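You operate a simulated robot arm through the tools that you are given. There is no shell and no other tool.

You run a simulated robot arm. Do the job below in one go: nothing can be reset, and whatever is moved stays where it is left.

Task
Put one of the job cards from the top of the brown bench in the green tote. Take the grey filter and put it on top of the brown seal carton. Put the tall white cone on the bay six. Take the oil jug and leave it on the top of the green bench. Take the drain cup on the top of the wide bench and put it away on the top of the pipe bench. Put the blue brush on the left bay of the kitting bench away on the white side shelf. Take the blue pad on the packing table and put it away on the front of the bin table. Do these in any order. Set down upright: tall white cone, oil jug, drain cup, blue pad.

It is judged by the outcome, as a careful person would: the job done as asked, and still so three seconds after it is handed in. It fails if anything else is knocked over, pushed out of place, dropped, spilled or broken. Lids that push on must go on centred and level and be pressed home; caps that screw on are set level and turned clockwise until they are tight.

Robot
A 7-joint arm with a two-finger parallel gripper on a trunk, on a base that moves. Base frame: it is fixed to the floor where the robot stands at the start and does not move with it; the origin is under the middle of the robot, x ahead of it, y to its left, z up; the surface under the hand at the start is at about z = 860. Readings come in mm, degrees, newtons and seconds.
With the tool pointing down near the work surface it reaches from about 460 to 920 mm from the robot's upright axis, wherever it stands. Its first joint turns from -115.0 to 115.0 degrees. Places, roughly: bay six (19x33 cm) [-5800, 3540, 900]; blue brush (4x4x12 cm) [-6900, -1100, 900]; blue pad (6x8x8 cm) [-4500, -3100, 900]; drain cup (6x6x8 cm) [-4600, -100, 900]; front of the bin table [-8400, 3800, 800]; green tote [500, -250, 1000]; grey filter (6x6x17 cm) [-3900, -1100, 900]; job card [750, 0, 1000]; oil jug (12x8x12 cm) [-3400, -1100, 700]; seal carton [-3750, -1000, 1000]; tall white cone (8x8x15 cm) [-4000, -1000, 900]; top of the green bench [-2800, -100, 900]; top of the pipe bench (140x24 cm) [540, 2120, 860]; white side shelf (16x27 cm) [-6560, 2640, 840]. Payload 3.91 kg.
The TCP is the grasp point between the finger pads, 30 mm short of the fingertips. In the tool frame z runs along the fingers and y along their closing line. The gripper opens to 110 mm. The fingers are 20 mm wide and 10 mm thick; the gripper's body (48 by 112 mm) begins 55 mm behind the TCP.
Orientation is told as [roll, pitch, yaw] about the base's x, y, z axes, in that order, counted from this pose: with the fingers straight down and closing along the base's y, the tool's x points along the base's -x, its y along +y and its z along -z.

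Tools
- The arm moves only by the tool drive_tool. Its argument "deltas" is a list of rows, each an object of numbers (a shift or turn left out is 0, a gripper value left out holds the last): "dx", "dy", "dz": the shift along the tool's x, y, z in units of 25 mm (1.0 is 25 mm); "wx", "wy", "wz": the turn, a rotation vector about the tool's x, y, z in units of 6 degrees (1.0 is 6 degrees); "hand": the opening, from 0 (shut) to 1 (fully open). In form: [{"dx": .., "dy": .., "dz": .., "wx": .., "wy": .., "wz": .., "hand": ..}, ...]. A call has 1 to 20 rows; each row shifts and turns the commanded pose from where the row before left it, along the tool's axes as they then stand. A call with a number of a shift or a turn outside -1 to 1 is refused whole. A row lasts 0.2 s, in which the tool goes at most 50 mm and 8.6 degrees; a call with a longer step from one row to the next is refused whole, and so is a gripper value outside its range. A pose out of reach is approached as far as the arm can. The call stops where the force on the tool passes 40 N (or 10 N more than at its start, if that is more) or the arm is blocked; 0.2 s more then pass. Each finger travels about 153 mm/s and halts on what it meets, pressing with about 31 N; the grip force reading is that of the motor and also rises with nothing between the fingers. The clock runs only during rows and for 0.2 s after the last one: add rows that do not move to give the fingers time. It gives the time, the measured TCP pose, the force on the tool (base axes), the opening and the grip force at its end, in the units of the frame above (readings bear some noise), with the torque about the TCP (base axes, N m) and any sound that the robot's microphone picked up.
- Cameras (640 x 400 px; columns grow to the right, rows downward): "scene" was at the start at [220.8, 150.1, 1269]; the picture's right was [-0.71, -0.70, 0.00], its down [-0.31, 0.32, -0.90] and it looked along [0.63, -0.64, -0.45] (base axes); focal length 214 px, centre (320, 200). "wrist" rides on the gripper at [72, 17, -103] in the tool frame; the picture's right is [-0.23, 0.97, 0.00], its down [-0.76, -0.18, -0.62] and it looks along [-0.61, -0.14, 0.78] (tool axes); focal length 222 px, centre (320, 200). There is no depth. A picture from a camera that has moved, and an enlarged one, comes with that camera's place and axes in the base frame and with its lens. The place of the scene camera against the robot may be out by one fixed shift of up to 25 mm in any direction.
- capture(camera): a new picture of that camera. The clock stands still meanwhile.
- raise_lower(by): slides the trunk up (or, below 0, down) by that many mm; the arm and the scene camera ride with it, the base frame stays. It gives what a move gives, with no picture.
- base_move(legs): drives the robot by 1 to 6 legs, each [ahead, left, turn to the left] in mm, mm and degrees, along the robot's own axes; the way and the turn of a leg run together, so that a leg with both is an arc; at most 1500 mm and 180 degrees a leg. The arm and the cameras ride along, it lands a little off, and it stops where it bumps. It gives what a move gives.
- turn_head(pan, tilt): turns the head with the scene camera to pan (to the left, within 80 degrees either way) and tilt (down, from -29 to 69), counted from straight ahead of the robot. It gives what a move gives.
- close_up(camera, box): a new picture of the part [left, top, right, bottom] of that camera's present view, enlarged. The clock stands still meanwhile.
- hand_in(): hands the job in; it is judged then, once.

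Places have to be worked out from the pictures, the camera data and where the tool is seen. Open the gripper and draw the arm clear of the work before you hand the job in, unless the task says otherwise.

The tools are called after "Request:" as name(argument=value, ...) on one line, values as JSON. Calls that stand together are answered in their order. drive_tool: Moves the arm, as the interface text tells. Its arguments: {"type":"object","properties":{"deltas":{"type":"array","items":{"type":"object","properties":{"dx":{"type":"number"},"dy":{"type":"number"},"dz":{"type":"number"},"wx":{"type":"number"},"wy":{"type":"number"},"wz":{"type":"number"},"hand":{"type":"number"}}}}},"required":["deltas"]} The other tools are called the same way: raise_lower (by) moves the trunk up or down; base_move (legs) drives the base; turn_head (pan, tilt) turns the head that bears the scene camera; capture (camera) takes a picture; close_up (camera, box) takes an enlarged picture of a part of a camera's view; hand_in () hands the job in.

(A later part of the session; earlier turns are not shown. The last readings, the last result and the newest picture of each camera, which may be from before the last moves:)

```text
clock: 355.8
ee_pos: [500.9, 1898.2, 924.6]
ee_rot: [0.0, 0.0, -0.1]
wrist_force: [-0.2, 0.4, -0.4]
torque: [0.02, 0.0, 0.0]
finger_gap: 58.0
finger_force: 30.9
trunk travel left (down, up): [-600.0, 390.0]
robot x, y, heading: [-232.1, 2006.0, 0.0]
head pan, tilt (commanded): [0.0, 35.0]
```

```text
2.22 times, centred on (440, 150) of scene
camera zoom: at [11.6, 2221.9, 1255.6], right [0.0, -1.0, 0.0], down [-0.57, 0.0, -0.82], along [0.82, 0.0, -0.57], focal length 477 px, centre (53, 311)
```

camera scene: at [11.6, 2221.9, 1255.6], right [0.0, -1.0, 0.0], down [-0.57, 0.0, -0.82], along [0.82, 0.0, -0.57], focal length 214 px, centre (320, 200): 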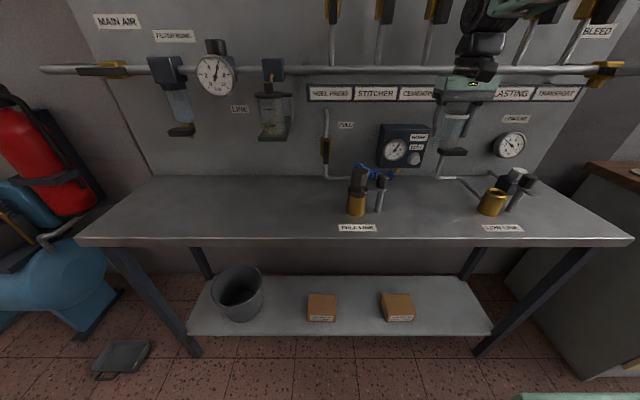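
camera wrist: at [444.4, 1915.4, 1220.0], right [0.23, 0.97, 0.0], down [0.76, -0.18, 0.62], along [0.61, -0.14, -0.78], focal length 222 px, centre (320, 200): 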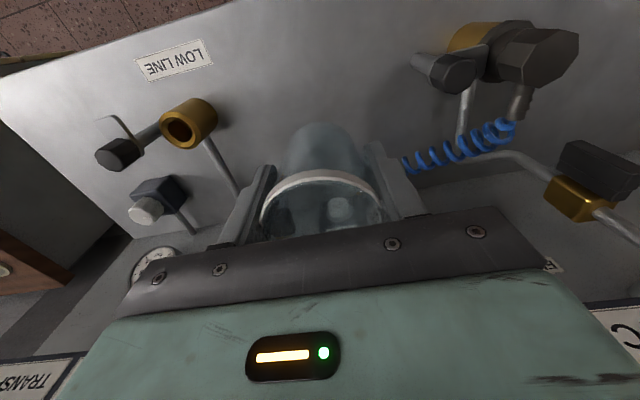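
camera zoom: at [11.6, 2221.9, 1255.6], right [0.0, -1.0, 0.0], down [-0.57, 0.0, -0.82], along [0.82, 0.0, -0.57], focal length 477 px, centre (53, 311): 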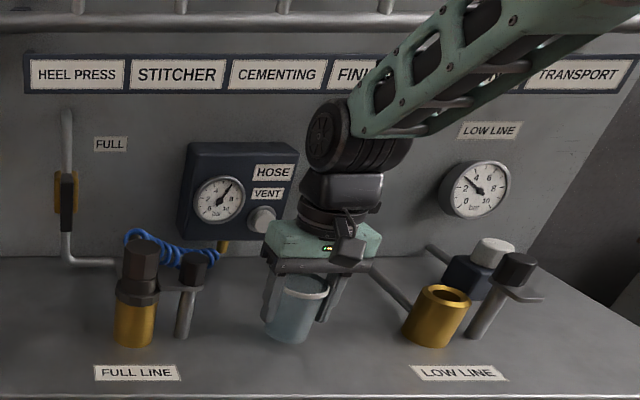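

Almost down. I step lower until contact is felt.

Request:
drive_tool(deltas=[{"dz": 0.15}, {"dz": 0.15}, {"dz": 0.12}, {}])

Request:
drive_tool(deltas=[{"dz": 0.12}, {"dz": 0.12}, {}])

Request:
drive_tool(deltas=[{"dz": 0.12}, {"dz": 0.08}, {}])

```text
clock: 356.8
ee_pos: [500.6, 1898.4, 914.1]
ee_rot: [0.1, -0.1, -0.1]
wrist_force: [0.6, -0.8, -0.6]
torque: [0.01, 0.01, 0.01]
finger_gap: 58.0
finger_force: 31.2
trunk travel left (down, up): [-600.0, 390.0]
robot x, y, heading: [-229.8, 2002.1, -0.1]
head pan, tilt (commanded): [0.0, 35.0]
```

```text
clock: 357.6
ee_pos: [502.0, 1898.1, 910.6]
ee_rot: [-0.2, -0.2, -0.1]
wrist_force: [-2.5, -0.8, 23.5]
torque: [0.03, -0.08, 0.04]
finger_gap: 57.8
finger_force: 31.3
trunk travel left (down, up): [-600.0, 390.0]
robot x, y, heading: [-232.2, 2006.0, 0.0]
head pan, tilt (commanded): [0.0, 35.0]
```

```text
clock: 358.4
ee_pos: [501.0, 1897.8, 904.8]
ee_rot: [0.0, -0.1, 0.0]
wrist_force: [1.8, 1.0, 25.6]
torque: [0.0, -0.04, 0.01]
finger_gap: 57.7
finger_force: 31.0
trunk travel left (down, up): [-600.0, 390.0]
robot x, y, heading: [-232.2, 2006.1, -0.0]
head pan, tilt (commanded): [0.0, 35.0]
```

Contact is made; I ease off, open the fingers, and back straight up.

Request:
drive_tool(deltas=[{"dz": -0.08}, {}, {"hand": 0.58}, {"hand": 0.65}, {"hand": 0.75}, {"hand": 0.82}, {}, {"dz": -0.4}, {"dz": -0.8}, {"dz": -1}, {"dz": -1}, {"dz": -1}, {"dz": -1}, {"dz": -1}, {"dz": -1}])

Request:
capture(camera="scene")

Request:
capture(camera="wrist")

```text
clock: 361.6
ee_pos: [500.9, 1898.7, 1085.4]
ee_rot: [0.1, 0.0, -0.1]
wrist_force: [0.6, -0.1, -0.7]
torque: [0.0, 0.01, 0.0]
finger_gap: 90.1
finger_force: 0.1
trunk travel left (down, up): [-600.0, 390.0]
robot x, y, heading: [-234.4, 2009.2, -0.2]
head pan, tilt (commanded): [0.0, 35.0]
```

```text
taken
camera scene: at [11.8, 2221.9, 1255.5], right [0.0, -1.0, 0.0], down [-0.57, 0.0, -0.82], along [0.82, 0.0, -0.57], focal length 214 px, centre (320, 200)
```

scene: 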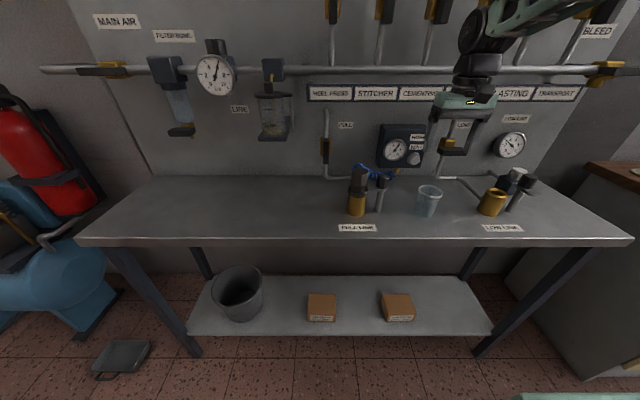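

```text
taken
camera wrist: at [429.1, 1915.9, 1187.6], right [0.23, 0.97, 0.0], down [0.76, -0.18, 0.62], along [0.61, -0.14, -0.78], focal length 222 px, centre (320, 200)
```

wrist: 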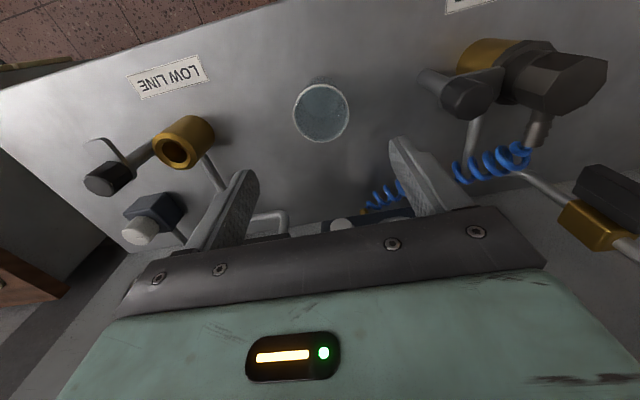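

The drain cup stands upright on the pipe bench. I retract the arm and drive back around to the −y aisle for the white cone.

Request:
drive_tool(deltas=[{"dx": 0.8}, {"dx": 0.8}, {"dx": 0.8}, {"dx": 0.8}, {"dx": 0.8}, {"dx": 0.8}, {"dx": 0.8}, {"dx": 0.8}, {"dx": 0.8}, {"dx": 0.8}])

Request:
base_move(legs=[[-480, 0, 0.2], [0, -1400, 0], [0, -1400, 0], [0, -1250, 0]])

Request:
turn_head(pan=-30, tilt=15)

Request:
capture(camera="scene")

```text
clock: 363.8
ee_pos: [301.5, 1898.7, 1085.9]
ee_rot: [0.0, 0.0, -0.1]
wrist_force: [0.3, 1.0, 0.8]
torque: [0.0, 0.01, 0.0]
finger_gap: 90.1
finger_force: 0.0
trunk travel left (down, up): [-600.0, 390.0]
robot x, y, heading: [-234.0, 2005.7, -0.1]
head pan, tilt (commanded): [0.0, 35.0]
```

```text
clock: 385.7
ee_pos: [-191.0, -2159.6, 1085.5]
ee_rot: [0.0, 0.0, -0.6]
wrist_force: [0.1, 0.1, -0.4]
torque: [-0.03, 0.02, 0.0]
finger_gap: 90.1
finger_force: 0.1
trunk travel left (down, up): [-600.0, 390.0]
robot x, y, heading: [-721.8, -2047.0, -0.7]
head pan, tilt (commanded): [0.0, 35.0]
```

```text
clock: 386.7
ee_pos: [-191.6, -2160.0, 1085.8]
ee_rot: [-0.1, 0.1, -0.6]
wrist_force: [0.8, 0.0, 0.6]
torque: [0.0, -0.04, -0.01]
finger_gap: 90.1
finger_force: 0.2
trunk travel left (down, up): [-600.0, 390.0]
robot x, y, heading: [-725.2, -2047.6, -0.4]
head pan, tilt (commanded): [-30.0, 15.0]
```

```text
taken
camera scene: at [-484.8, -1880.6, 1287.5], right [-0.51, -0.86, 0.0], down [-0.22, 0.13, -0.97], along [0.83, -0.49, -0.26], focal length 214 px, centre (320, 200)
```

scene: 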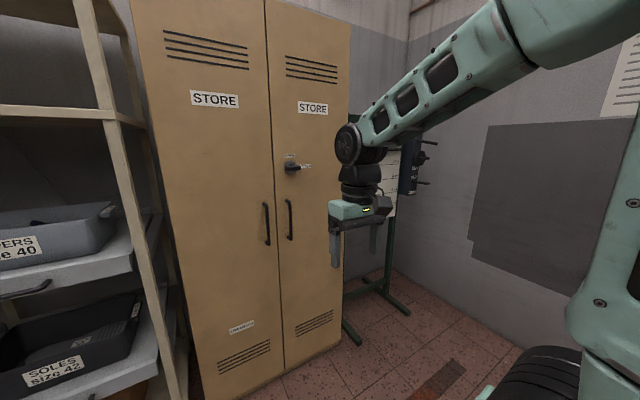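

Request:
base_move(legs=[[-1100, 0, 0.5], [-1100, 0, 0], [-1080, 0, 0]])

Request:
base_move(legs=[[0, 0, 90], [250, 0, 0]])

Request:
turn_head(pan=0, tilt=38)

Request:
capture(camera="scene")

Request:
capture(camera="wrist")

```text
clock: 402.8
ee_pos: [-3487.7, -2117.6, 1085.1]
ee_rot: [0.0, 0.0, -1.2]
wrist_force: [0.4, -0.7, 0.8]
torque: [-0.02, -0.01, 0.02]
finger_gap: 90.2
finger_force: 0.1
trunk travel left (down, up): [-600.0, 390.0]
robot x, y, heading: [-4023.0, -2002.8, -1.3]
head pan, tilt (commanded): [-30.0, 15.0]
```

```text
clock: 408.4
ee_pos: [-3894.4, -1219.5, 1085.9]
ee_rot: [0.0, 0.1, 88.7]
wrist_force: [0.1, 0.7, -0.2]
torque: [0.0, 0.03, -0.02]
finger_gap: 90.3
finger_force: 0.2
trunk travel left (down, up): [-600.0, 390.0]
robot x, y, heading: [-4011.2, -1752.4, 88.8]
head pan, tilt (commanded): [-30.0, 15.0]
```

```text
clock: 409.3
ee_pos: [-3894.8, -1220.2, 1086.7]
ee_rot: [0.0, -0.1, 88.7]
wrist_force: [0.3, 0.3, 0.1]
torque: [0.03, -0.01, -0.01]
finger_gap: 90.5
finger_force: 0.0
trunk travel left (down, up): [-600.0, 390.0]
robot x, y, heading: [-4012.4, -1749.8, 88.9]
head pan, tilt (commanded): [0.0, 38.0]
```

```text
taken
camera scene: at [-4198.9, -1508.5, 1251.1], right [1.0, -0.02, 0.0], down [-0.01, -0.61, -0.79], along [0.02, 0.79, -0.62], focal length 214 px, centre (320, 200)
```

scene: 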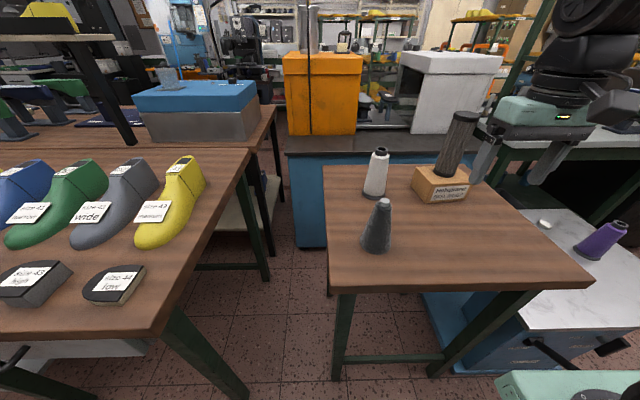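

```text
taken
camera wrist: at [-3912.1, -1291.7, 1187.7], right [-0.97, 0.25, 0.0], down [0.19, 0.76, 0.62], along [0.16, 0.6, -0.78], focal length 222 px, centre (320, 200)
```

wrist: 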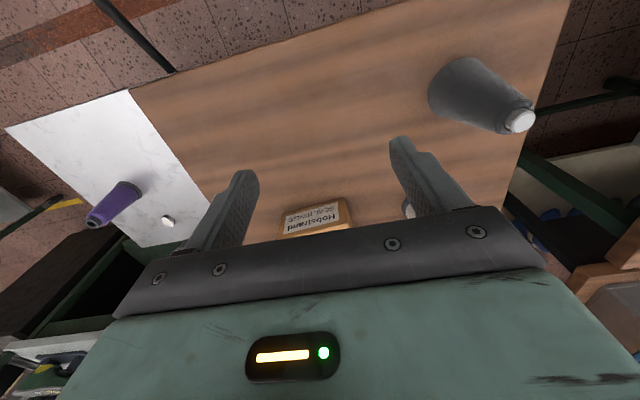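

The table is unchanged and the filter still stands. I raise the hand above filter height and move toward the white cone with the gripper opened.

Request:
drive_tool(deltas=[{"dz": -1, "hand": 1.0}, {"dz": -1}, {"dz": -1}, {"dx": -0.85, "dy": 0.7}, {"dx": -0.85, "dy": 0.7}, {"dx": -0.85, "dy": 0.7}, {"dx": -0.85, "dy": 0.7}, {"dx": -0.85, "dy": 0.7}, {"dx": -0.85, "dy": 0.7}, {"dx": -0.85, "dy": 0.7}, {"dx": -0.85, "dy": 0.7}, {}])

Request:
capture(camera="wrist")

Request:
close_up(camera="wrist", box=[240, 40, 440, 220])

Request:
close_up(camera="scene", box=[320, 60, 520, 260])

```text
clock: 411.9
ee_pos: [-4031.0, -1048.5, 1160.7]
ee_rot: [-0.1, -0.1, 88.7]
wrist_force: [0.7, 0.5, -0.5]
torque: [0.01, -0.01, 0.01]
finger_gap: 110.0
finger_force: 0.2
trunk travel left (down, up): [-600.0, 390.0]
robot x, y, heading: [-4014.7, -1751.3, 88.7]
head pan, tilt (commanded): [0.0, 38.0]
```

```text
taken
camera wrist: at [-4047.9, -1119.2, 1262.9], right [-0.97, 0.25, 0.0], down [0.2, 0.76, 0.62], along [0.16, 0.6, -0.78], focal length 222 px, centre (320, 200)
```

wrist: 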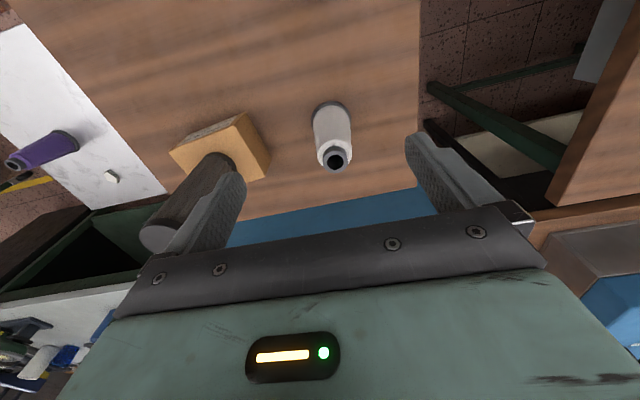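

```text
2.22 times, centred on (340, 130) of wrist
camera zoom: at [-4047.9, -1119.2, 1262.9], right [-0.97, 0.25, 0.0], down [0.2, 0.76, 0.62], along [0.16, 0.6, -0.78], focal length 494 px, centre (276, 356)
```

zoom: 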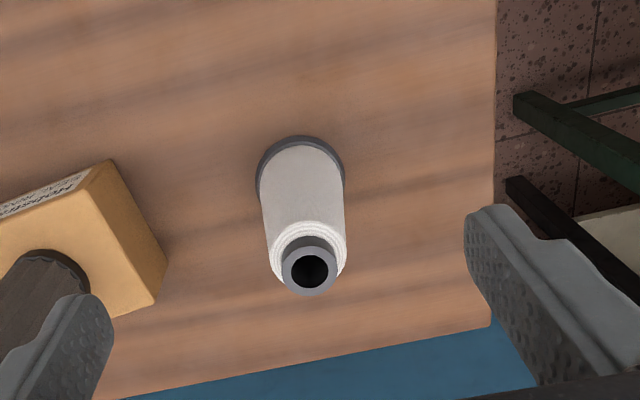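

```text
2.00 times, centred on (420, 160) of scene
camera zoom: at [-4199.0, -1508.6, 1251.0], right [1.0, -0.02, 0.0], down [-0.01, -0.62, -0.79], along [0.02, 0.79, -0.62], focal length 429 px, centre (120, 280)
```

zoom: 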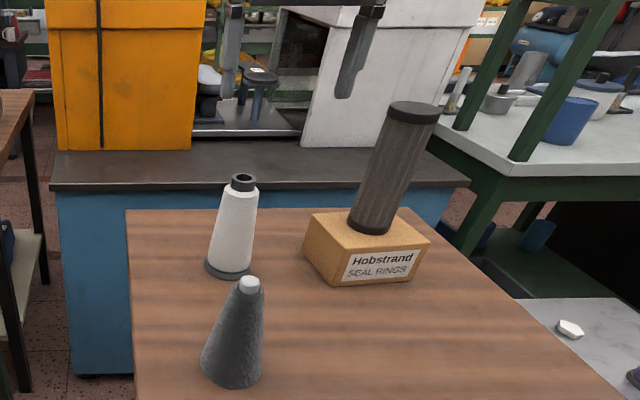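

Cone confirmed at (−4032, −988), top z≈1020. I move directly over and descend so the palm stops just above its neck.

Request:
drive_tool(deltas=[{"dx": -0.8, "dy": 0.03}, {"dx": -0.8, "dy": 0.03}, {"dx": -0.82, "dy": 0.03}, {"dz": 0.8}, {"dz": 0.8}, {"dz": 0.8}, {"dz": 0.8}, {"dz": 0.8}, {"dz": 0.8}, {}])

Request:
capture(camera="wrist")

Request:
close_up(camera="scene", box=[320, 60, 520, 260])

```text
clock: 414.1
ee_pos: [-4031.9, -987.0, 1040.2]
ee_rot: [-0.1, 0.0, 88.6]
wrist_force: [-0.5, -0.3, 0.2]
torque: [-0.02, 0.01, 0.02]
finger_gap: 109.8
finger_force: 0.1
trunk travel left (down, up): [-600.0, 390.0]
robot x, y, heading: [-4017.3, -1752.3, 88.8]
head pan, tilt (commanded): [0.0, 38.0]
```

```text
taken
camera wrist: at [-4049.5, -1058.9, 1141.8], right [-0.97, 0.25, 0.0], down [0.19, 0.76, 0.62], along [0.16, 0.6, -0.78], focal length 222 px, centre (320, 200)
```

wrist: 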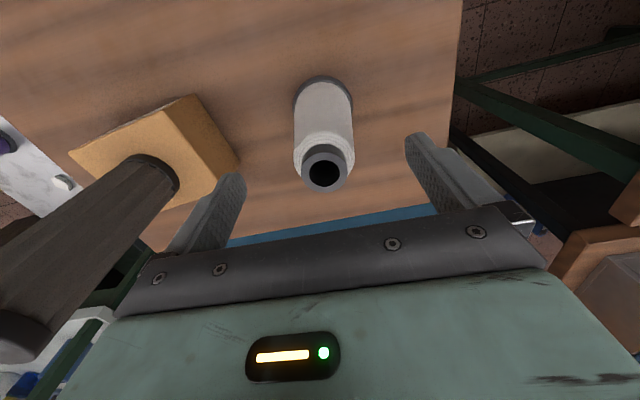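

```text
2.00 times, centred on (420, 160) of scene
camera zoom: at [-4199.0, -1508.5, 1251.0], right [1.0, -0.02, 0.0], down [-0.01, -0.62, -0.79], along [0.02, 0.79, -0.62], focal length 429 px, centre (120, 280)
```

zoom: 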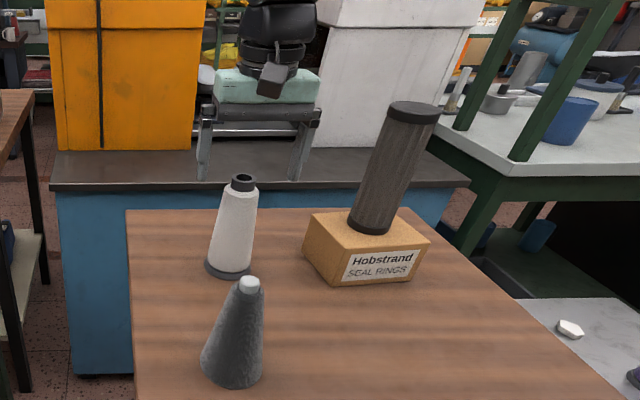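

Request:
drive_tool(deltas=[{"dz": 0.7}, {"dz": 0.7}, {"dz": 0.6}, {"dz": 0.4}, {}])

Request:
drive_tool(deltas=[{"hand": 0.85}, {"hand": 0.7}, {"hand": 0.6}, {"hand": 0.55}, {"hand": 0.5}, {"hand": 0.46}, {"hand": 0.42}, {"hand": 0.36}, {"hand": 0.3}, {}, {}])

Request:
capture(camera="wrist")

```text
clock: 415.3
ee_pos: [-4030.7, -986.6, 980.5]
ee_rot: [0.0, 0.0, 88.7]
wrist_force: [0.1, 0.7, 0.2]
torque: [-0.03, -0.02, -0.02]
finger_gap: 109.8
finger_force: 0.1
trunk travel left (down, up): [-600.0, 390.0]
robot x, y, heading: [-4013.4, -1752.0, 88.9]
head pan, tilt (commanded): [0.0, 38.0]
```

```text
clock: 417.7
ee_pos: [-4030.5, -986.0, 981.8]
ee_rot: [0.0, -0.1, 88.7]
wrist_force: [-2.2, -1.3, 3.2]
torque: [-0.06, 0.15, 0.02]
finger_gap: 52.6
finger_force: 31.6
trunk travel left (down, up): [-600.0, 390.0]
robot x, y, heading: [-4015.6, -1751.5, 88.8]
head pan, tilt (commanded): [0.0, 38.0]
```

```text
taken
camera wrist: at [-4049.0, -1058.8, 1083.1], right [-0.97, 0.25, 0.0], down [0.19, 0.76, 0.62], along [0.16, 0.6, -0.78], focal length 222 px, centre (320, 200)
```

wrist: 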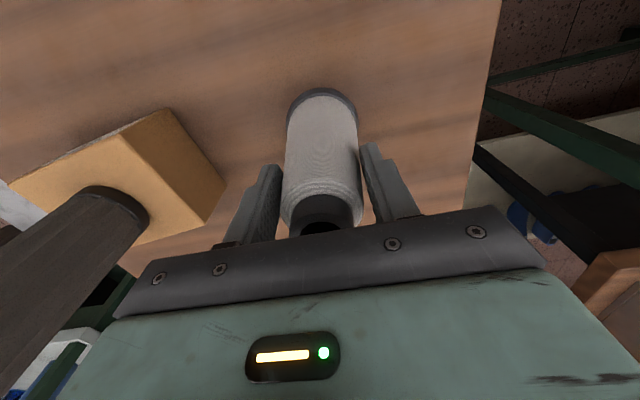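

Gripped at 52.6 mm. I lift very slowly first and check for slip.

Request:
drive_tool(deltas=[{"dz": -0.1}, {"dz": -0.15}, {"dz": -0.2}, {"dz": -0.2}, {"dz": -0.2}, {"dz": -0.15}, {}])

Request:
capture(camera="wrist")

```text
clock: 419.3
ee_pos: [-4030.7, -987.0, 1006.0]
ee_rot: [0.0, 0.0, 88.7]
wrist_force: [-0.8, -0.5, -1.5]
torque: [-0.02, -0.01, 0.01]
finger_gap: 52.6
finger_force: 31.4
trunk travel left (down, up): [-600.0, 390.0]
robot x, y, heading: [-4009.0, -1750.0, 88.3]
head pan, tilt (commanded): [0.0, 38.0]
```

```text
taken
camera wrist: at [-4049.1, -1058.4, 1107.9], right [-0.97, 0.25, 0.0], down [0.19, 0.76, 0.62], along [0.16, 0.6, -0.78], focal length 222 px, centre (320, 200)
```

wrist: 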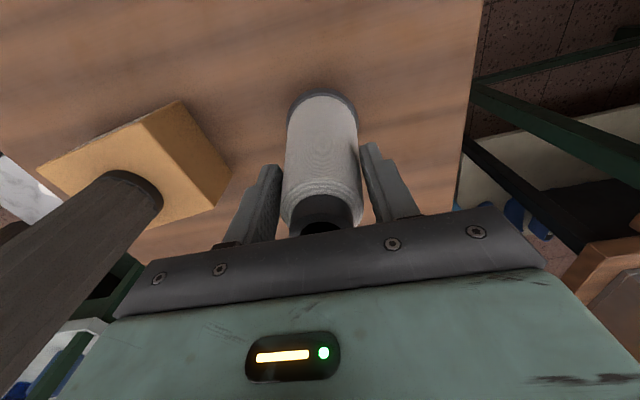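

No slip. I keep lifting to clear the dark cone, then draw the arm back.

Request:
drive_tool(deltas=[{"dz": -0.2}, {"dz": -0.35}, {"dz": -0.45}, {"dz": -0.45}, {"dz": -0.45}, {"dz": -0.45}, {"dz": -0.45}, {"dz": -0.45}, {"dz": -0.45}, {"dz": -0.45}, {"dz": -0.45}, {"dz": -0.45}, {"dz": -0.45}, {"dz": -0.45}, {"dz": -0.45}, {"dz": -0.3}, {"dz": -0.2}, {}])

Request:
drive_tool(deltas=[{"dx": 0.3, "dy": -0.1}, {"dx": 0.5, "dy": -0.3}, {"dx": 0.7, "dy": -0.4}, {"dx": 0.7, "dy": -0.4}, {"dx": 0.7, "dy": -0.4}, {"dx": 0.7, "dy": -0.4}, {"dx": 0.7, "dy": -0.4}, {"dx": 0.7, "dy": -0.4}, {"dx": 0.7, "dy": -0.4}, {"dx": 0.7, "dy": -0.3}, {"dx": 0.7, "dy": -0.2}, {"dx": 0.7}, {"dx": 0.5}, {"dx": 0.3}, {}])

Request:
capture(camera="wrist")

Request:
capture(camera="scene")

```text
clock: 423.1
ee_pos: [-4030.4, -986.7, 1178.0]
ee_rot: [-0.1, 0.1, 88.7]
wrist_force: [0.8, 0.4, -2.4]
torque: [-0.01, -0.02, -0.01]
finger_gap: 52.3
finger_force: 31.3
trunk travel left (down, up): [-600.0, 390.0]
robot x, y, heading: [-4011.3, -1754.1, 88.5]
head pan, tilt (commanded): [0.0, 38.0]
```

```text
clock: 426.3
ee_pos: [-3943.3, -1204.3, 1177.8]
ee_rot: [0.1, 0.0, 88.7]
wrist_force: [0.7, 0.3, -2.4]
torque: [-0.03, 0.01, -0.05]
finger_gap: 52.0
finger_force: 30.6
trunk travel left (down, up): [-600.0, 390.0]
robot x, y, heading: [-4013.4, -1750.7, 88.7]
head pan, tilt (commanded): [0.0, 38.0]
```

```text
taken
camera wrist: at [-3961.6, -1275.3, 1279.6], right [-0.97, 0.25, 0.0], down [0.19, 0.76, 0.62], along [0.16, 0.6, -0.78], focal length 222 px, centre (320, 200)
```

wrist: 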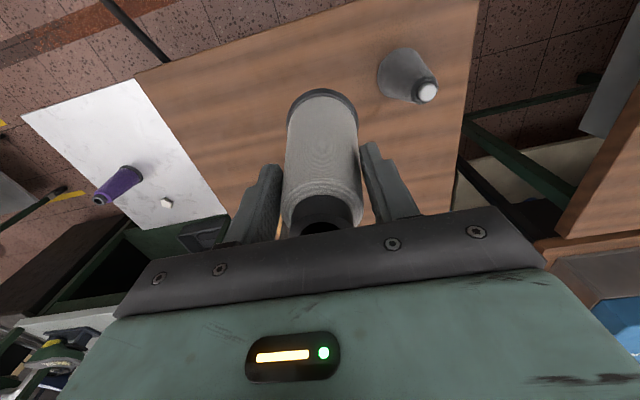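

```text
taken
camera scene: at [-4199.0, -1508.5, 1251.0], right [1.0, -0.02, 0.0], down [-0.01, -0.62, -0.79], along [0.02, 0.79, -0.62], focal length 214 px, centre (320, 200)
```

scene: 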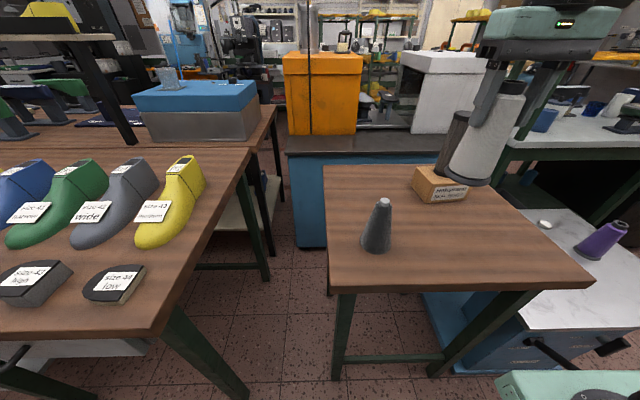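

The cone is held steady. I back into the aisle, turn to face −x and look along the westward route.

Request:
base_move(legs=[[-270, 0, 1], [0, 0, 90]])

Request:
turn_head(pan=0, tilt=10)

Request:
capture(camera="scene")

Request:
capture(camera="wrist")

```text
clock: 432.1
ee_pos: [-4567.4, -1958.1, 1177.9]
ee_rot: [0.0, 0.0, 179.3]
wrist_force: [-0.8, 0.3, -2.0]
torque: [0.01, 0.01, 0.0]
finger_gap: 51.8
finger_force: 31.1
trunk travel left (down, up): [-600.0, 390.0]
robot x, y, heading: [-4017.9, -2023.7, 179.1]
head pan, tilt (commanded): [0.0, 38.0]
```

```text
clock: 433.0
ee_pos: [-4566.7, -1957.8, 1178.7]
ee_rot: [0.0, 0.0, 179.3]
wrist_force: [-0.4, 0.2, -2.7]
torque: [0.0, -0.04, 0.0]
finger_gap: 51.6
finger_force: 31.6
trunk travel left (down, up): [-600.0, 390.0]
robot x, y, heading: [-4014.0, -2026.2, 179.2]
head pan, tilt (commanded): [0.0, 10.0]
```

```text
taken
camera scene: at [-4240.6, -2213.5, 1295.6], right [0.01, 1.0, 0.0], down [0.17, 0.0, -0.98], along [-0.98, 0.01, -0.17], focal length 214 px, centre (320, 200)
```

scene: 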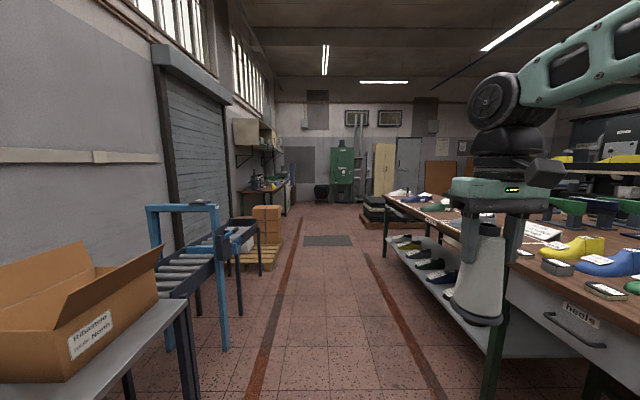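

```text
taken
camera wrist: at [-4494.0, -1975.3, 1279.6], right [-0.24, -0.97, 0.0], down [-0.76, 0.19, 0.62], along [-0.6, 0.15, -0.78], focal length 222 px, centre (320, 200)
```

wrist: 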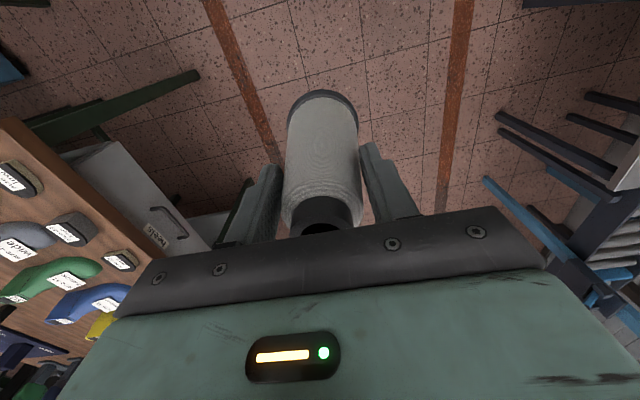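

The grip gap eased slightly (52.6→51.6), so I'll keep checking it. The way west is clear; I drive on in stages.

Request:
base_move(legs=[[1500, 0, 0.5]])

Request:
base_move(legs=[[1300, 0, 0]])

Request:
turn_head(pan=-35, tilt=12)

Request:
capture(camera="scene")

Request:
capture(camera="wrist")

```text
clock: 440.5
ee_pos: [-6090.3, -1977.8, 1178.7]
ee_rot: [0.0, 0.1, -179.1]
wrist_force: [0.1, -0.5, -3.5]
torque: [-0.03, -0.01, 0.01]
finger_gap: 51.5
finger_force: 31.1
trunk travel left (down, up): [-600.0, 390.0]
robot x, y, heading: [-5538.2, -2022.7, -179.2]
head pan, tilt (commanded): [0.0, 10.0]
```

```text
clock: 447.1
ee_pos: [-7402.6, -2004.4, 1178.2]
ee_rot: [0.0, 0.0, -178.8]
wrist_force: [0.9, -0.1, -3.0]
torque: [-0.02, -0.05, 0.0]
finger_gap: 51.4
finger_force: 30.9
trunk travel left (down, up): [-600.0, 390.0]
robot x, y, heading: [-6852.7, -2049.4, -178.9]
head pan, tilt (commanded): [0.0, 10.0]
```

```text
clock: 448.1
ee_pos: [-7403.0, -2004.7, 1178.2]
ee_rot: [0.0, 0.0, -178.7]
wrist_force: [-0.2, -0.2, -1.5]
torque: [-0.01, -0.02, 0.01]
finger_gap: 51.3
finger_force: 31.2
trunk travel left (down, up): [-600.0, 390.0]
robot x, y, heading: [-6851.2, -2056.1, -179.0]
head pan, tilt (commanded): [-35.0, 12.0]
```

```text
taken
camera scene: at [-7052.3, -2196.5, 1292.5], right [0.56, 0.83, 0.0], down [0.17, -0.12, -0.98], along [-0.81, 0.54, -0.21], focal length 214 px, centre (320, 200)
```

scene: 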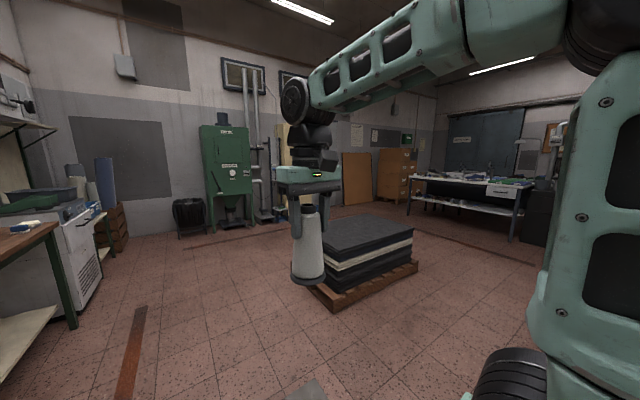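

```text
taken
camera wrist: at [-7329.2, -2020.1, 1279.6], right [-0.21, -0.98, 0.0], down [-0.77, 0.16, 0.62], along [-0.61, 0.13, -0.78], focal length 222 px, centre (320, 200)
```

wrist: 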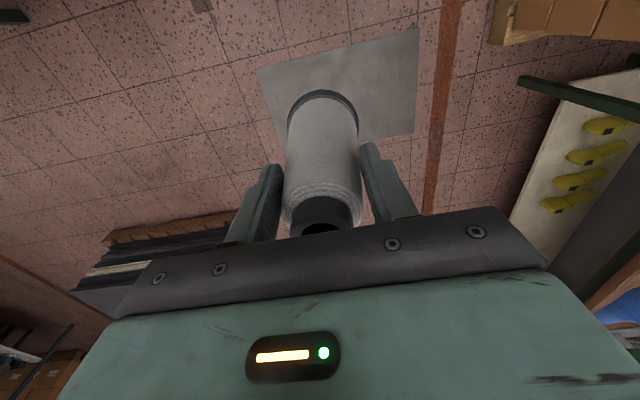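

The route between the bench end (x≈−7110) and the stacked pallet (x≈−8280) is open. I go to x≈−7720, turn right and drive north.

Request:
base_move(legs=[[870, 0, 0], [0, 0, -91], [1450, 0, 0]])

Request:
turn_head(pan=0, tilt=12)

Request:
capture(camera="scene")

Request:
turn_head(pan=-50, tilt=12)

Request:
capture(camera="scene")

```text
clock: 463.4
ee_pos: [-7702.7, -78.7, 1177.6]
ee_rot: [0.1, 0.0, 91.5]
wrist_force: [-0.1, -0.6, -2.3]
torque: [-0.01, 0.03, -0.01]
finger_gap: 50.6
finger_force: 31.0
trunk travel left (down, up): [-600.0, 390.0]
robot x, y, heading: [-7743.8, -631.3, 91.5]
head pan, tilt (commanded): [-35.0, 12.0]
```

```text
clock: 464.4
ee_pos: [-7701.6, -79.4, 1178.1]
ee_rot: [-0.1, 0.0, 91.6]
wrist_force: [-0.4, 0.4, -1.9]
torque: [-0.03, -0.01, -0.02]
finger_gap: 50.6
finger_force: 30.9
trunk travel left (down, up): [-600.0, 390.0]
robot x, y, heading: [-7745.6, -631.4, 91.6]
head pan, tilt (commanded): [0.0, 12.0]
```

```text
taken
camera scene: at [-7941.7, -390.8, 1292.5], right [1.0, 0.03, 0.0], down [0.01, -0.21, -0.98], along [-0.03, 0.98, -0.21], focal length 214 px, centre (320, 200)
```

scene: 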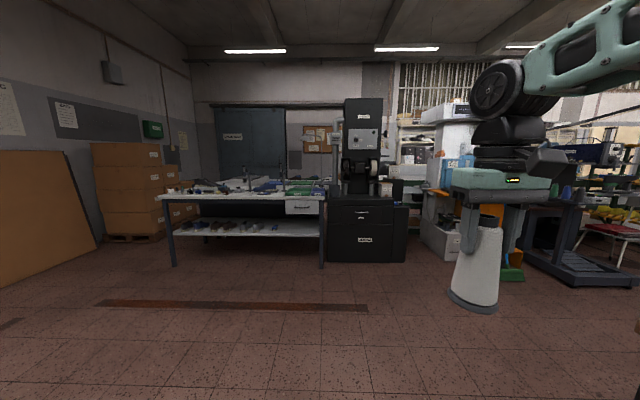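

```text
clock: 465.6
ee_pos: [-7702.4, -79.1, 1177.8]
ee_rot: [-0.1, 0.0, 91.5]
wrist_force: [-0.4, 0.2, -2.1]
torque: [-0.04, 0.0, 0.01]
finger_gap: 50.7
finger_force: 30.8
trunk travel left (down, up): [-600.0, 390.0]
robot x, y, heading: [-7747.4, -627.0, 91.6]
head pan, tilt (commanded): [-50.0, 12.0]
```

```text
taken
camera scene: at [-7869.5, -422.1, 1292.5], right [0.66, -0.75, 0.0], down [-0.16, -0.14, -0.98], along [0.73, 0.65, -0.21], focal length 214 px, centre (320, 200)
```

scene: 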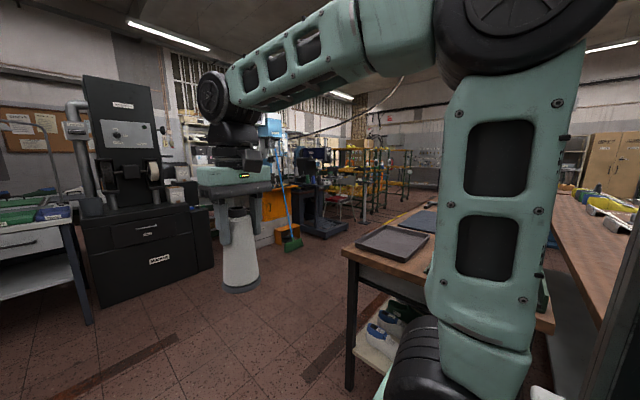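

Request:
capture(camera="wrist")

Request:
base_move(legs=[[1300, 0, -1]])

Request:
turn_head(pan=0, tilt=8)

Request:
capture(camera="scene")

Request:
turn_head(pan=-45, tilt=8)

Request:
capture(camera="scene")

Request:
turn_head(pan=45, tilt=8)

Request:
capture(camera="scene")

```text
taken
camera wrist: at [-7716.5, -152.3, 1279.6], right [-0.98, 0.2, 0.0], down [0.16, 0.77, 0.62], along [0.13, 0.61, -0.78], focal length 222 px, centre (320, 200)
```

wrist: 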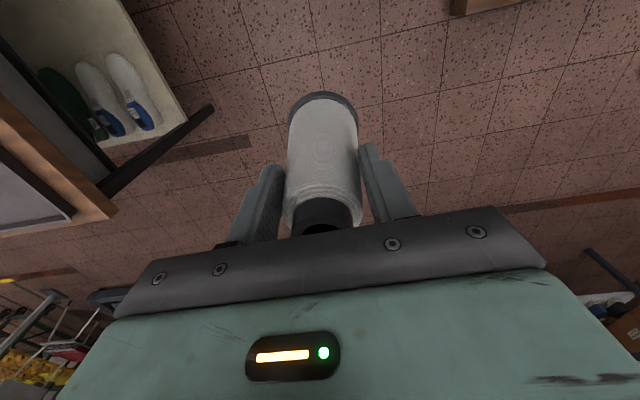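

```text
clock: 472.1
ee_pos: [-7718.8, 1216.7, 1177.9]
ee_rot: [-0.1, 0.0, 90.7]
wrist_force: [0.0, 0.9, -2.4]
torque: [0.02, -0.01, -0.03]
finger_gap: 50.2
finger_force: 31.2
trunk travel left (down, up): [-600.0, 390.0]
robot x, y, heading: [-7772.0, 669.3, 90.6]
head pan, tilt (commanded): [-50.0, 12.0]
```

```text
clock: 473.2
ee_pos: [-7718.1, 1218.2, 1177.0]
ee_rot: [0.0, -0.1, 90.6]
wrist_force: [0.6, -0.2, -2.1]
torque: [-0.04, -0.01, -0.01]
finger_gap: 50.2
finger_force: 30.8
trunk travel left (down, up): [-600.0, 390.0]
robot x, y, heading: [-7770.0, 664.9, 90.6]
head pan, tilt (commanded): [0.0, 8.0]
```

```text
taken
camera scene: at [-7963.1, 909.4, 1298.9], right [1.0, 0.01, 0.0], down [0.0, -0.14, -0.99], along [-0.01, 0.99, -0.14], focal length 214 px, centre (320, 200)
```

scene: 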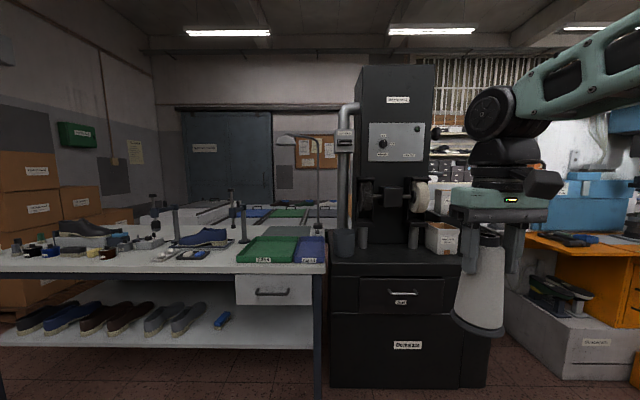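

```text
clock: 474.4
ee_pos: [-7718.9, 1217.2, 1178.5]
ee_rot: [-0.1, 0.0, 90.7]
wrist_force: [0.6, -0.1, -1.6]
torque: [-0.06, -0.02, 0.01]
finger_gap: 50.4
finger_force: 30.7
trunk travel left (down, up): [-600.0, 390.0]
robot x, y, heading: [-7769.7, 668.8, 90.8]
head pan, tilt (commanded): [-45.0, 8.0]
```

```text
taken
camera scene: at [-7897.4, 883.0, 1299.0], right [0.72, -0.7, 0.0], down [-0.1, -0.1, -0.99], along [0.69, 0.71, -0.14], focal length 214 px, centre (320, 200)
```

scene: 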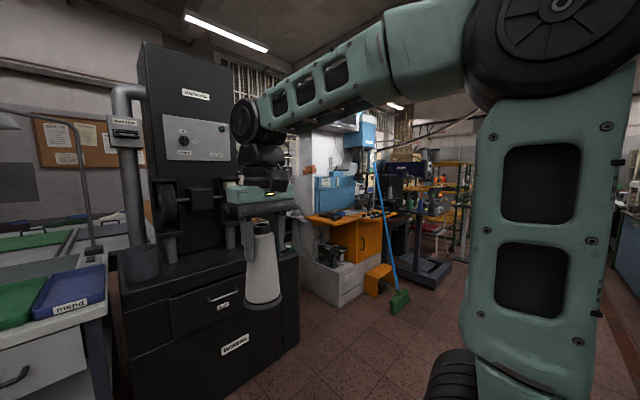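

```text
clock: 476.0
ee_pos: [-7719.6, 1217.8, 1176.7]
ee_rot: [-0.1, 0.0, 90.7]
wrist_force: [-0.3, 1.4, -2.6]
torque: [-0.05, -0.01, -0.03]
finger_gap: 50.5
finger_force: 30.0
trunk travel left (down, up): [-600.0, 390.0]
robot x, y, heading: [-7767.4, 661.3, 90.8]
head pan, tilt (commanded): [45.0, 8.0]
```

```text
taken
camera scene: at [-8028.3, 881.5, 1299.0], right [0.7, 0.71, 0.0], down [0.1, -0.1, -0.99], along [-0.71, 0.69, -0.14], focal length 214 px, centre (320, 200)
```

scene: 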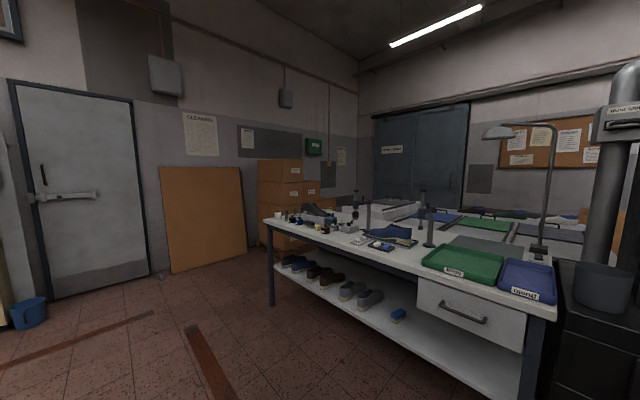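

I raise the trunk for a better overview of the area behind the machines to find bay six, the side shelf and the bin table.

Request:
raise_lower(by=380)

Request:
turn_head(pan=0, tilt=12)

Request:
capture(camera="scene")

Request:
close_up(camera="scene", box=[100, 150, 360, 310])

Request:
turn_head(pan=45, tilt=18)

Request:
capture(camera="scene")

```text
clock: 479.7
ee_pos: [-7718.6, 1217.2, 1557.2]
ee_rot: [-0.1, 0.1, 90.7]
wrist_force: [0.0, -0.4, -2.3]
torque: [-0.05, 0.0, -0.04]
finger_gap: 50.3
finger_force: 31.4
trunk travel left (down, up): [-980.0, 10.0]
robot x, y, heading: [-7763.7, 668.6, 90.5]
head pan, tilt (commanded): [45.0, 8.0]
```

```text
clock: 480.8
ee_pos: [-7718.3, 1217.0, 1557.6]
ee_rot: [-0.1, 0.0, 90.8]
wrist_force: [0.1, -0.2, -2.2]
torque: [-0.02, 0.03, -0.03]
finger_gap: 50.4
finger_force: 30.9
trunk travel left (down, up): [-980.0, 10.0]
robot x, y, heading: [-7767.9, 664.9, 90.6]
head pan, tilt (commanded): [0.0, 12.0]
```

```text
taken
camera scene: at [-7963.2, 910.0, 1672.5], right [1.0, 0.01, 0.0], down [0.0, -0.21, -0.98], along [-0.01, 0.98, -0.21], focal length 214 px, centre (320, 200)
```

scene: 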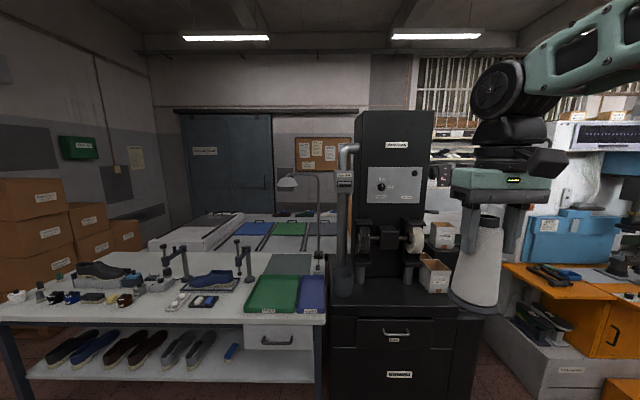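

```text
2.46 times, centred on (230, 230) of scene
camera zoom: at [-7963.2, 910.0, 1672.5], right [1.0, 0.01, 0.0], down [0.0, -0.21, -0.98], along [-0.01, 0.98, -0.21], focal length 528 px, centre (542, 126)
```

zoom: 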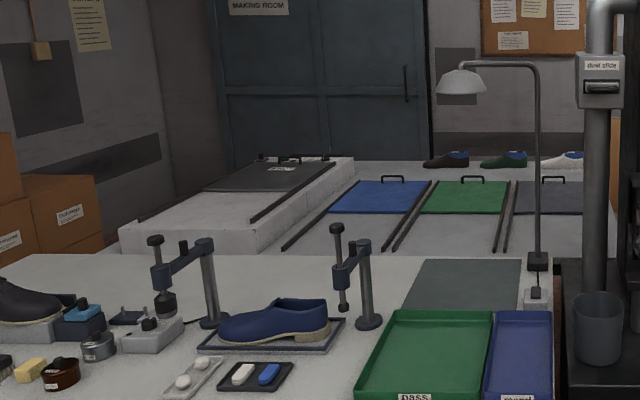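

```text
clock: 481.9
ee_pos: [-7717.9, 1217.3, 1558.9]
ee_rot: [-0.2, 0.0, 90.7]
wrist_force: [-0.6, -0.4, -2.1]
torque: [0.0, 0.02, -0.01]
finger_gap: 50.1
finger_force: 31.1
trunk travel left (down, up): [-980.0, 10.0]
robot x, y, heading: [-7769.0, 661.9, 90.4]
head pan, tilt (commanded): [45.0, 18.0]
```

```text
taken
camera scene: at [-8028.7, 882.1, 1662.7], right [0.7, 0.71, 0.0], down [0.22, -0.22, -0.95], along [-0.68, 0.67, -0.31], focal length 214 px, centre (320, 200)
```

scene: 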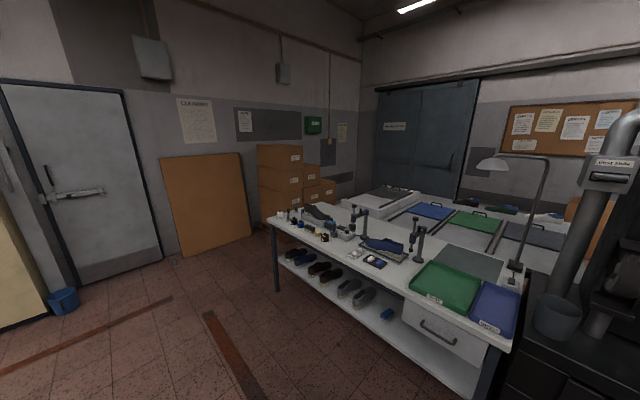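

The bin table lies behind the QC table, with its front toward the north; the way in seems to be round the west end (x≈−10300). I turn and drive there.

Request:
base_move(legs=[[0, 0, 90], [1250, 0, 0], [1200, 0, 0]])

Request:
turn_head(pan=-70, tilt=18)

Request:
capture(camera="scene")

Request:
capture(camera="wrist")

```text
clock: 497.6
ee_pos: [-10751.5, 699.5, 1557.9]
ee_rot: [-0.1, 0.0, -179.1]
wrist_force: [0.3, 0.6, -2.7]
torque: [0.01, -0.04, 0.01]
finger_gap: 50.2
finger_force: 31.4
trunk travel left (down, up): [-980.0, 10.0]
robot x, y, heading: [-10203.4, 652.2, -179.0]
head pan, tilt (commanded): [45.0, 18.0]
```

```text
clock: 499.6
ee_pos: [-10750.6, 699.8, 1557.6]
ee_rot: [-0.1, 0.0, -179.2]
wrist_force: [0.8, 0.6, -2.4]
torque: [0.02, -0.04, 0.0]
finger_gap: 50.1
finger_force: 30.8
trunk travel left (down, up): [-980.0, 10.0]
robot x, y, heading: [-10199.1, 651.3, -179.3]
head pan, tilt (commanded): [-70.0, 18.0]
```

```text
taken
camera scene: at [-10358.1, 541.4, 1662.7], right [0.93, 0.36, 0.0], down [0.11, -0.29, -0.95], along [-0.34, 0.89, -0.31], focal length 214 px, centre (320, 200)
```

scene: 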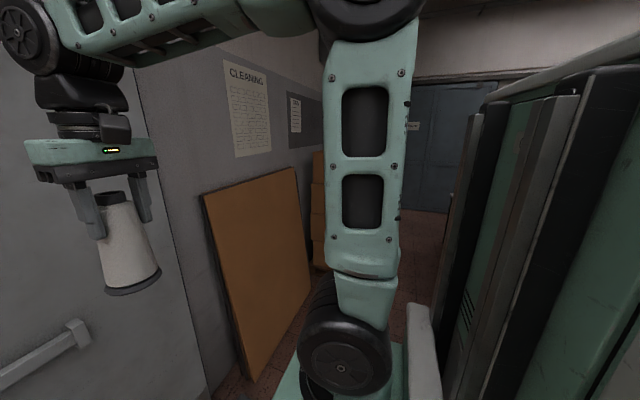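

```text
taken
camera wrist: at [-10678.0, 684.0, 1659.6], right [-0.21, -0.98, 0.0], down [-0.76, 0.17, 0.62], along [-0.61, 0.13, -0.78], focal length 222 px, centre (320, 200)
```

wrist: 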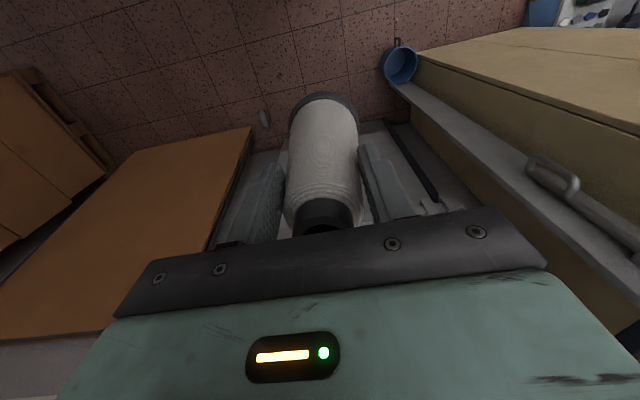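

Request:
base_move(legs=[[0, 0, -91]])

Request:
turn_head(pan=-10, tilt=15)

Request:
capture(camera="scene")

Request:
turn_head(pan=-50, tilt=15)

Request:
capture(camera="scene")

```text
clock: 503.8
ee_pos: [-10140.7, 1201.4, 1558.6]
ee_rot: [-0.1, 0.0, 90.0]
wrist_force: [0.5, 0.0, -2.2]
torque: [-0.03, 0.02, 0.0]
finger_gap: 50.1
finger_force: 31.3
trunk travel left (down, up): [-980.0, 10.0]
robot x, y, heading: [-10199.2, 655.2, 89.6]
head pan, tilt (commanded): [-70.0, 18.0]
```

```text
clock: 505.1
ee_pos: [-10141.3, 1200.6, 1558.1]
ee_rot: [-0.2, 0.0, 89.8]
wrist_force: [-0.7, -0.4, -2.8]
torque: [-0.07, 0.0, 0.02]
finger_gap: 50.1
finger_force: 30.9
trunk travel left (down, up): [-980.0, 10.0]
robot x, y, heading: [-10201.2, 652.2, 89.8]
head pan, tilt (commanded): [-10.0, 15.0]
```

```text
taken
camera scene: at [-10373.7, 896.2, 1667.6], right [0.98, -0.18, 0.0], down [-0.05, -0.25, -0.97], along [0.17, 0.95, -0.26], focal length 214 px, centre (320, 200)
```

scene: 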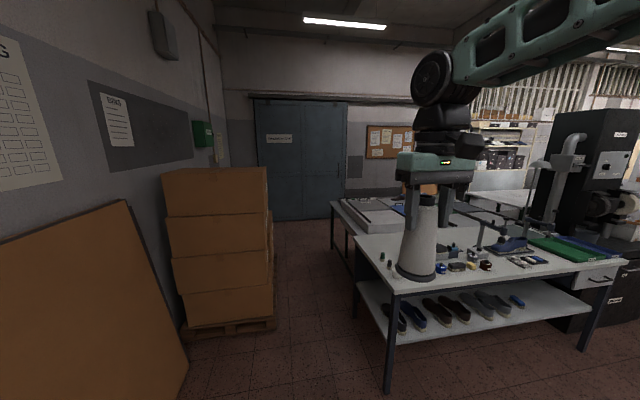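

```text
clock: 506.2
ee_pos: [-10141.5, 1200.4, 1557.0]
ee_rot: [0.0, 0.0, 89.8]
wrist_force: [0.0, -0.3, -3.2]
torque: [-0.01, -0.02, 0.01]
finger_gap: 50.0
finger_force: 31.1
trunk travel left (down, up): [-980.0, 10.0]
robot x, y, heading: [-10199.1, 650.5, 89.7]
head pan, tilt (commanded): [-50.0, 15.0]
```

```text
taken
camera scene: at [-10318.6, 864.1, 1667.6], right [0.64, -0.77, 0.0], down [-0.2, -0.17, -0.97], along [0.74, 0.62, -0.26], focal length 214 px, centre (320, 200)
```

scene: 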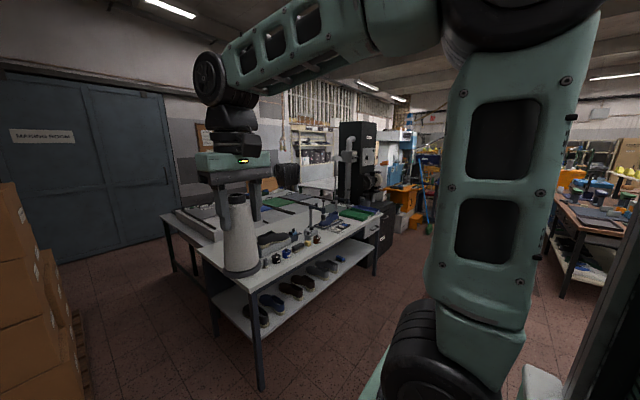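

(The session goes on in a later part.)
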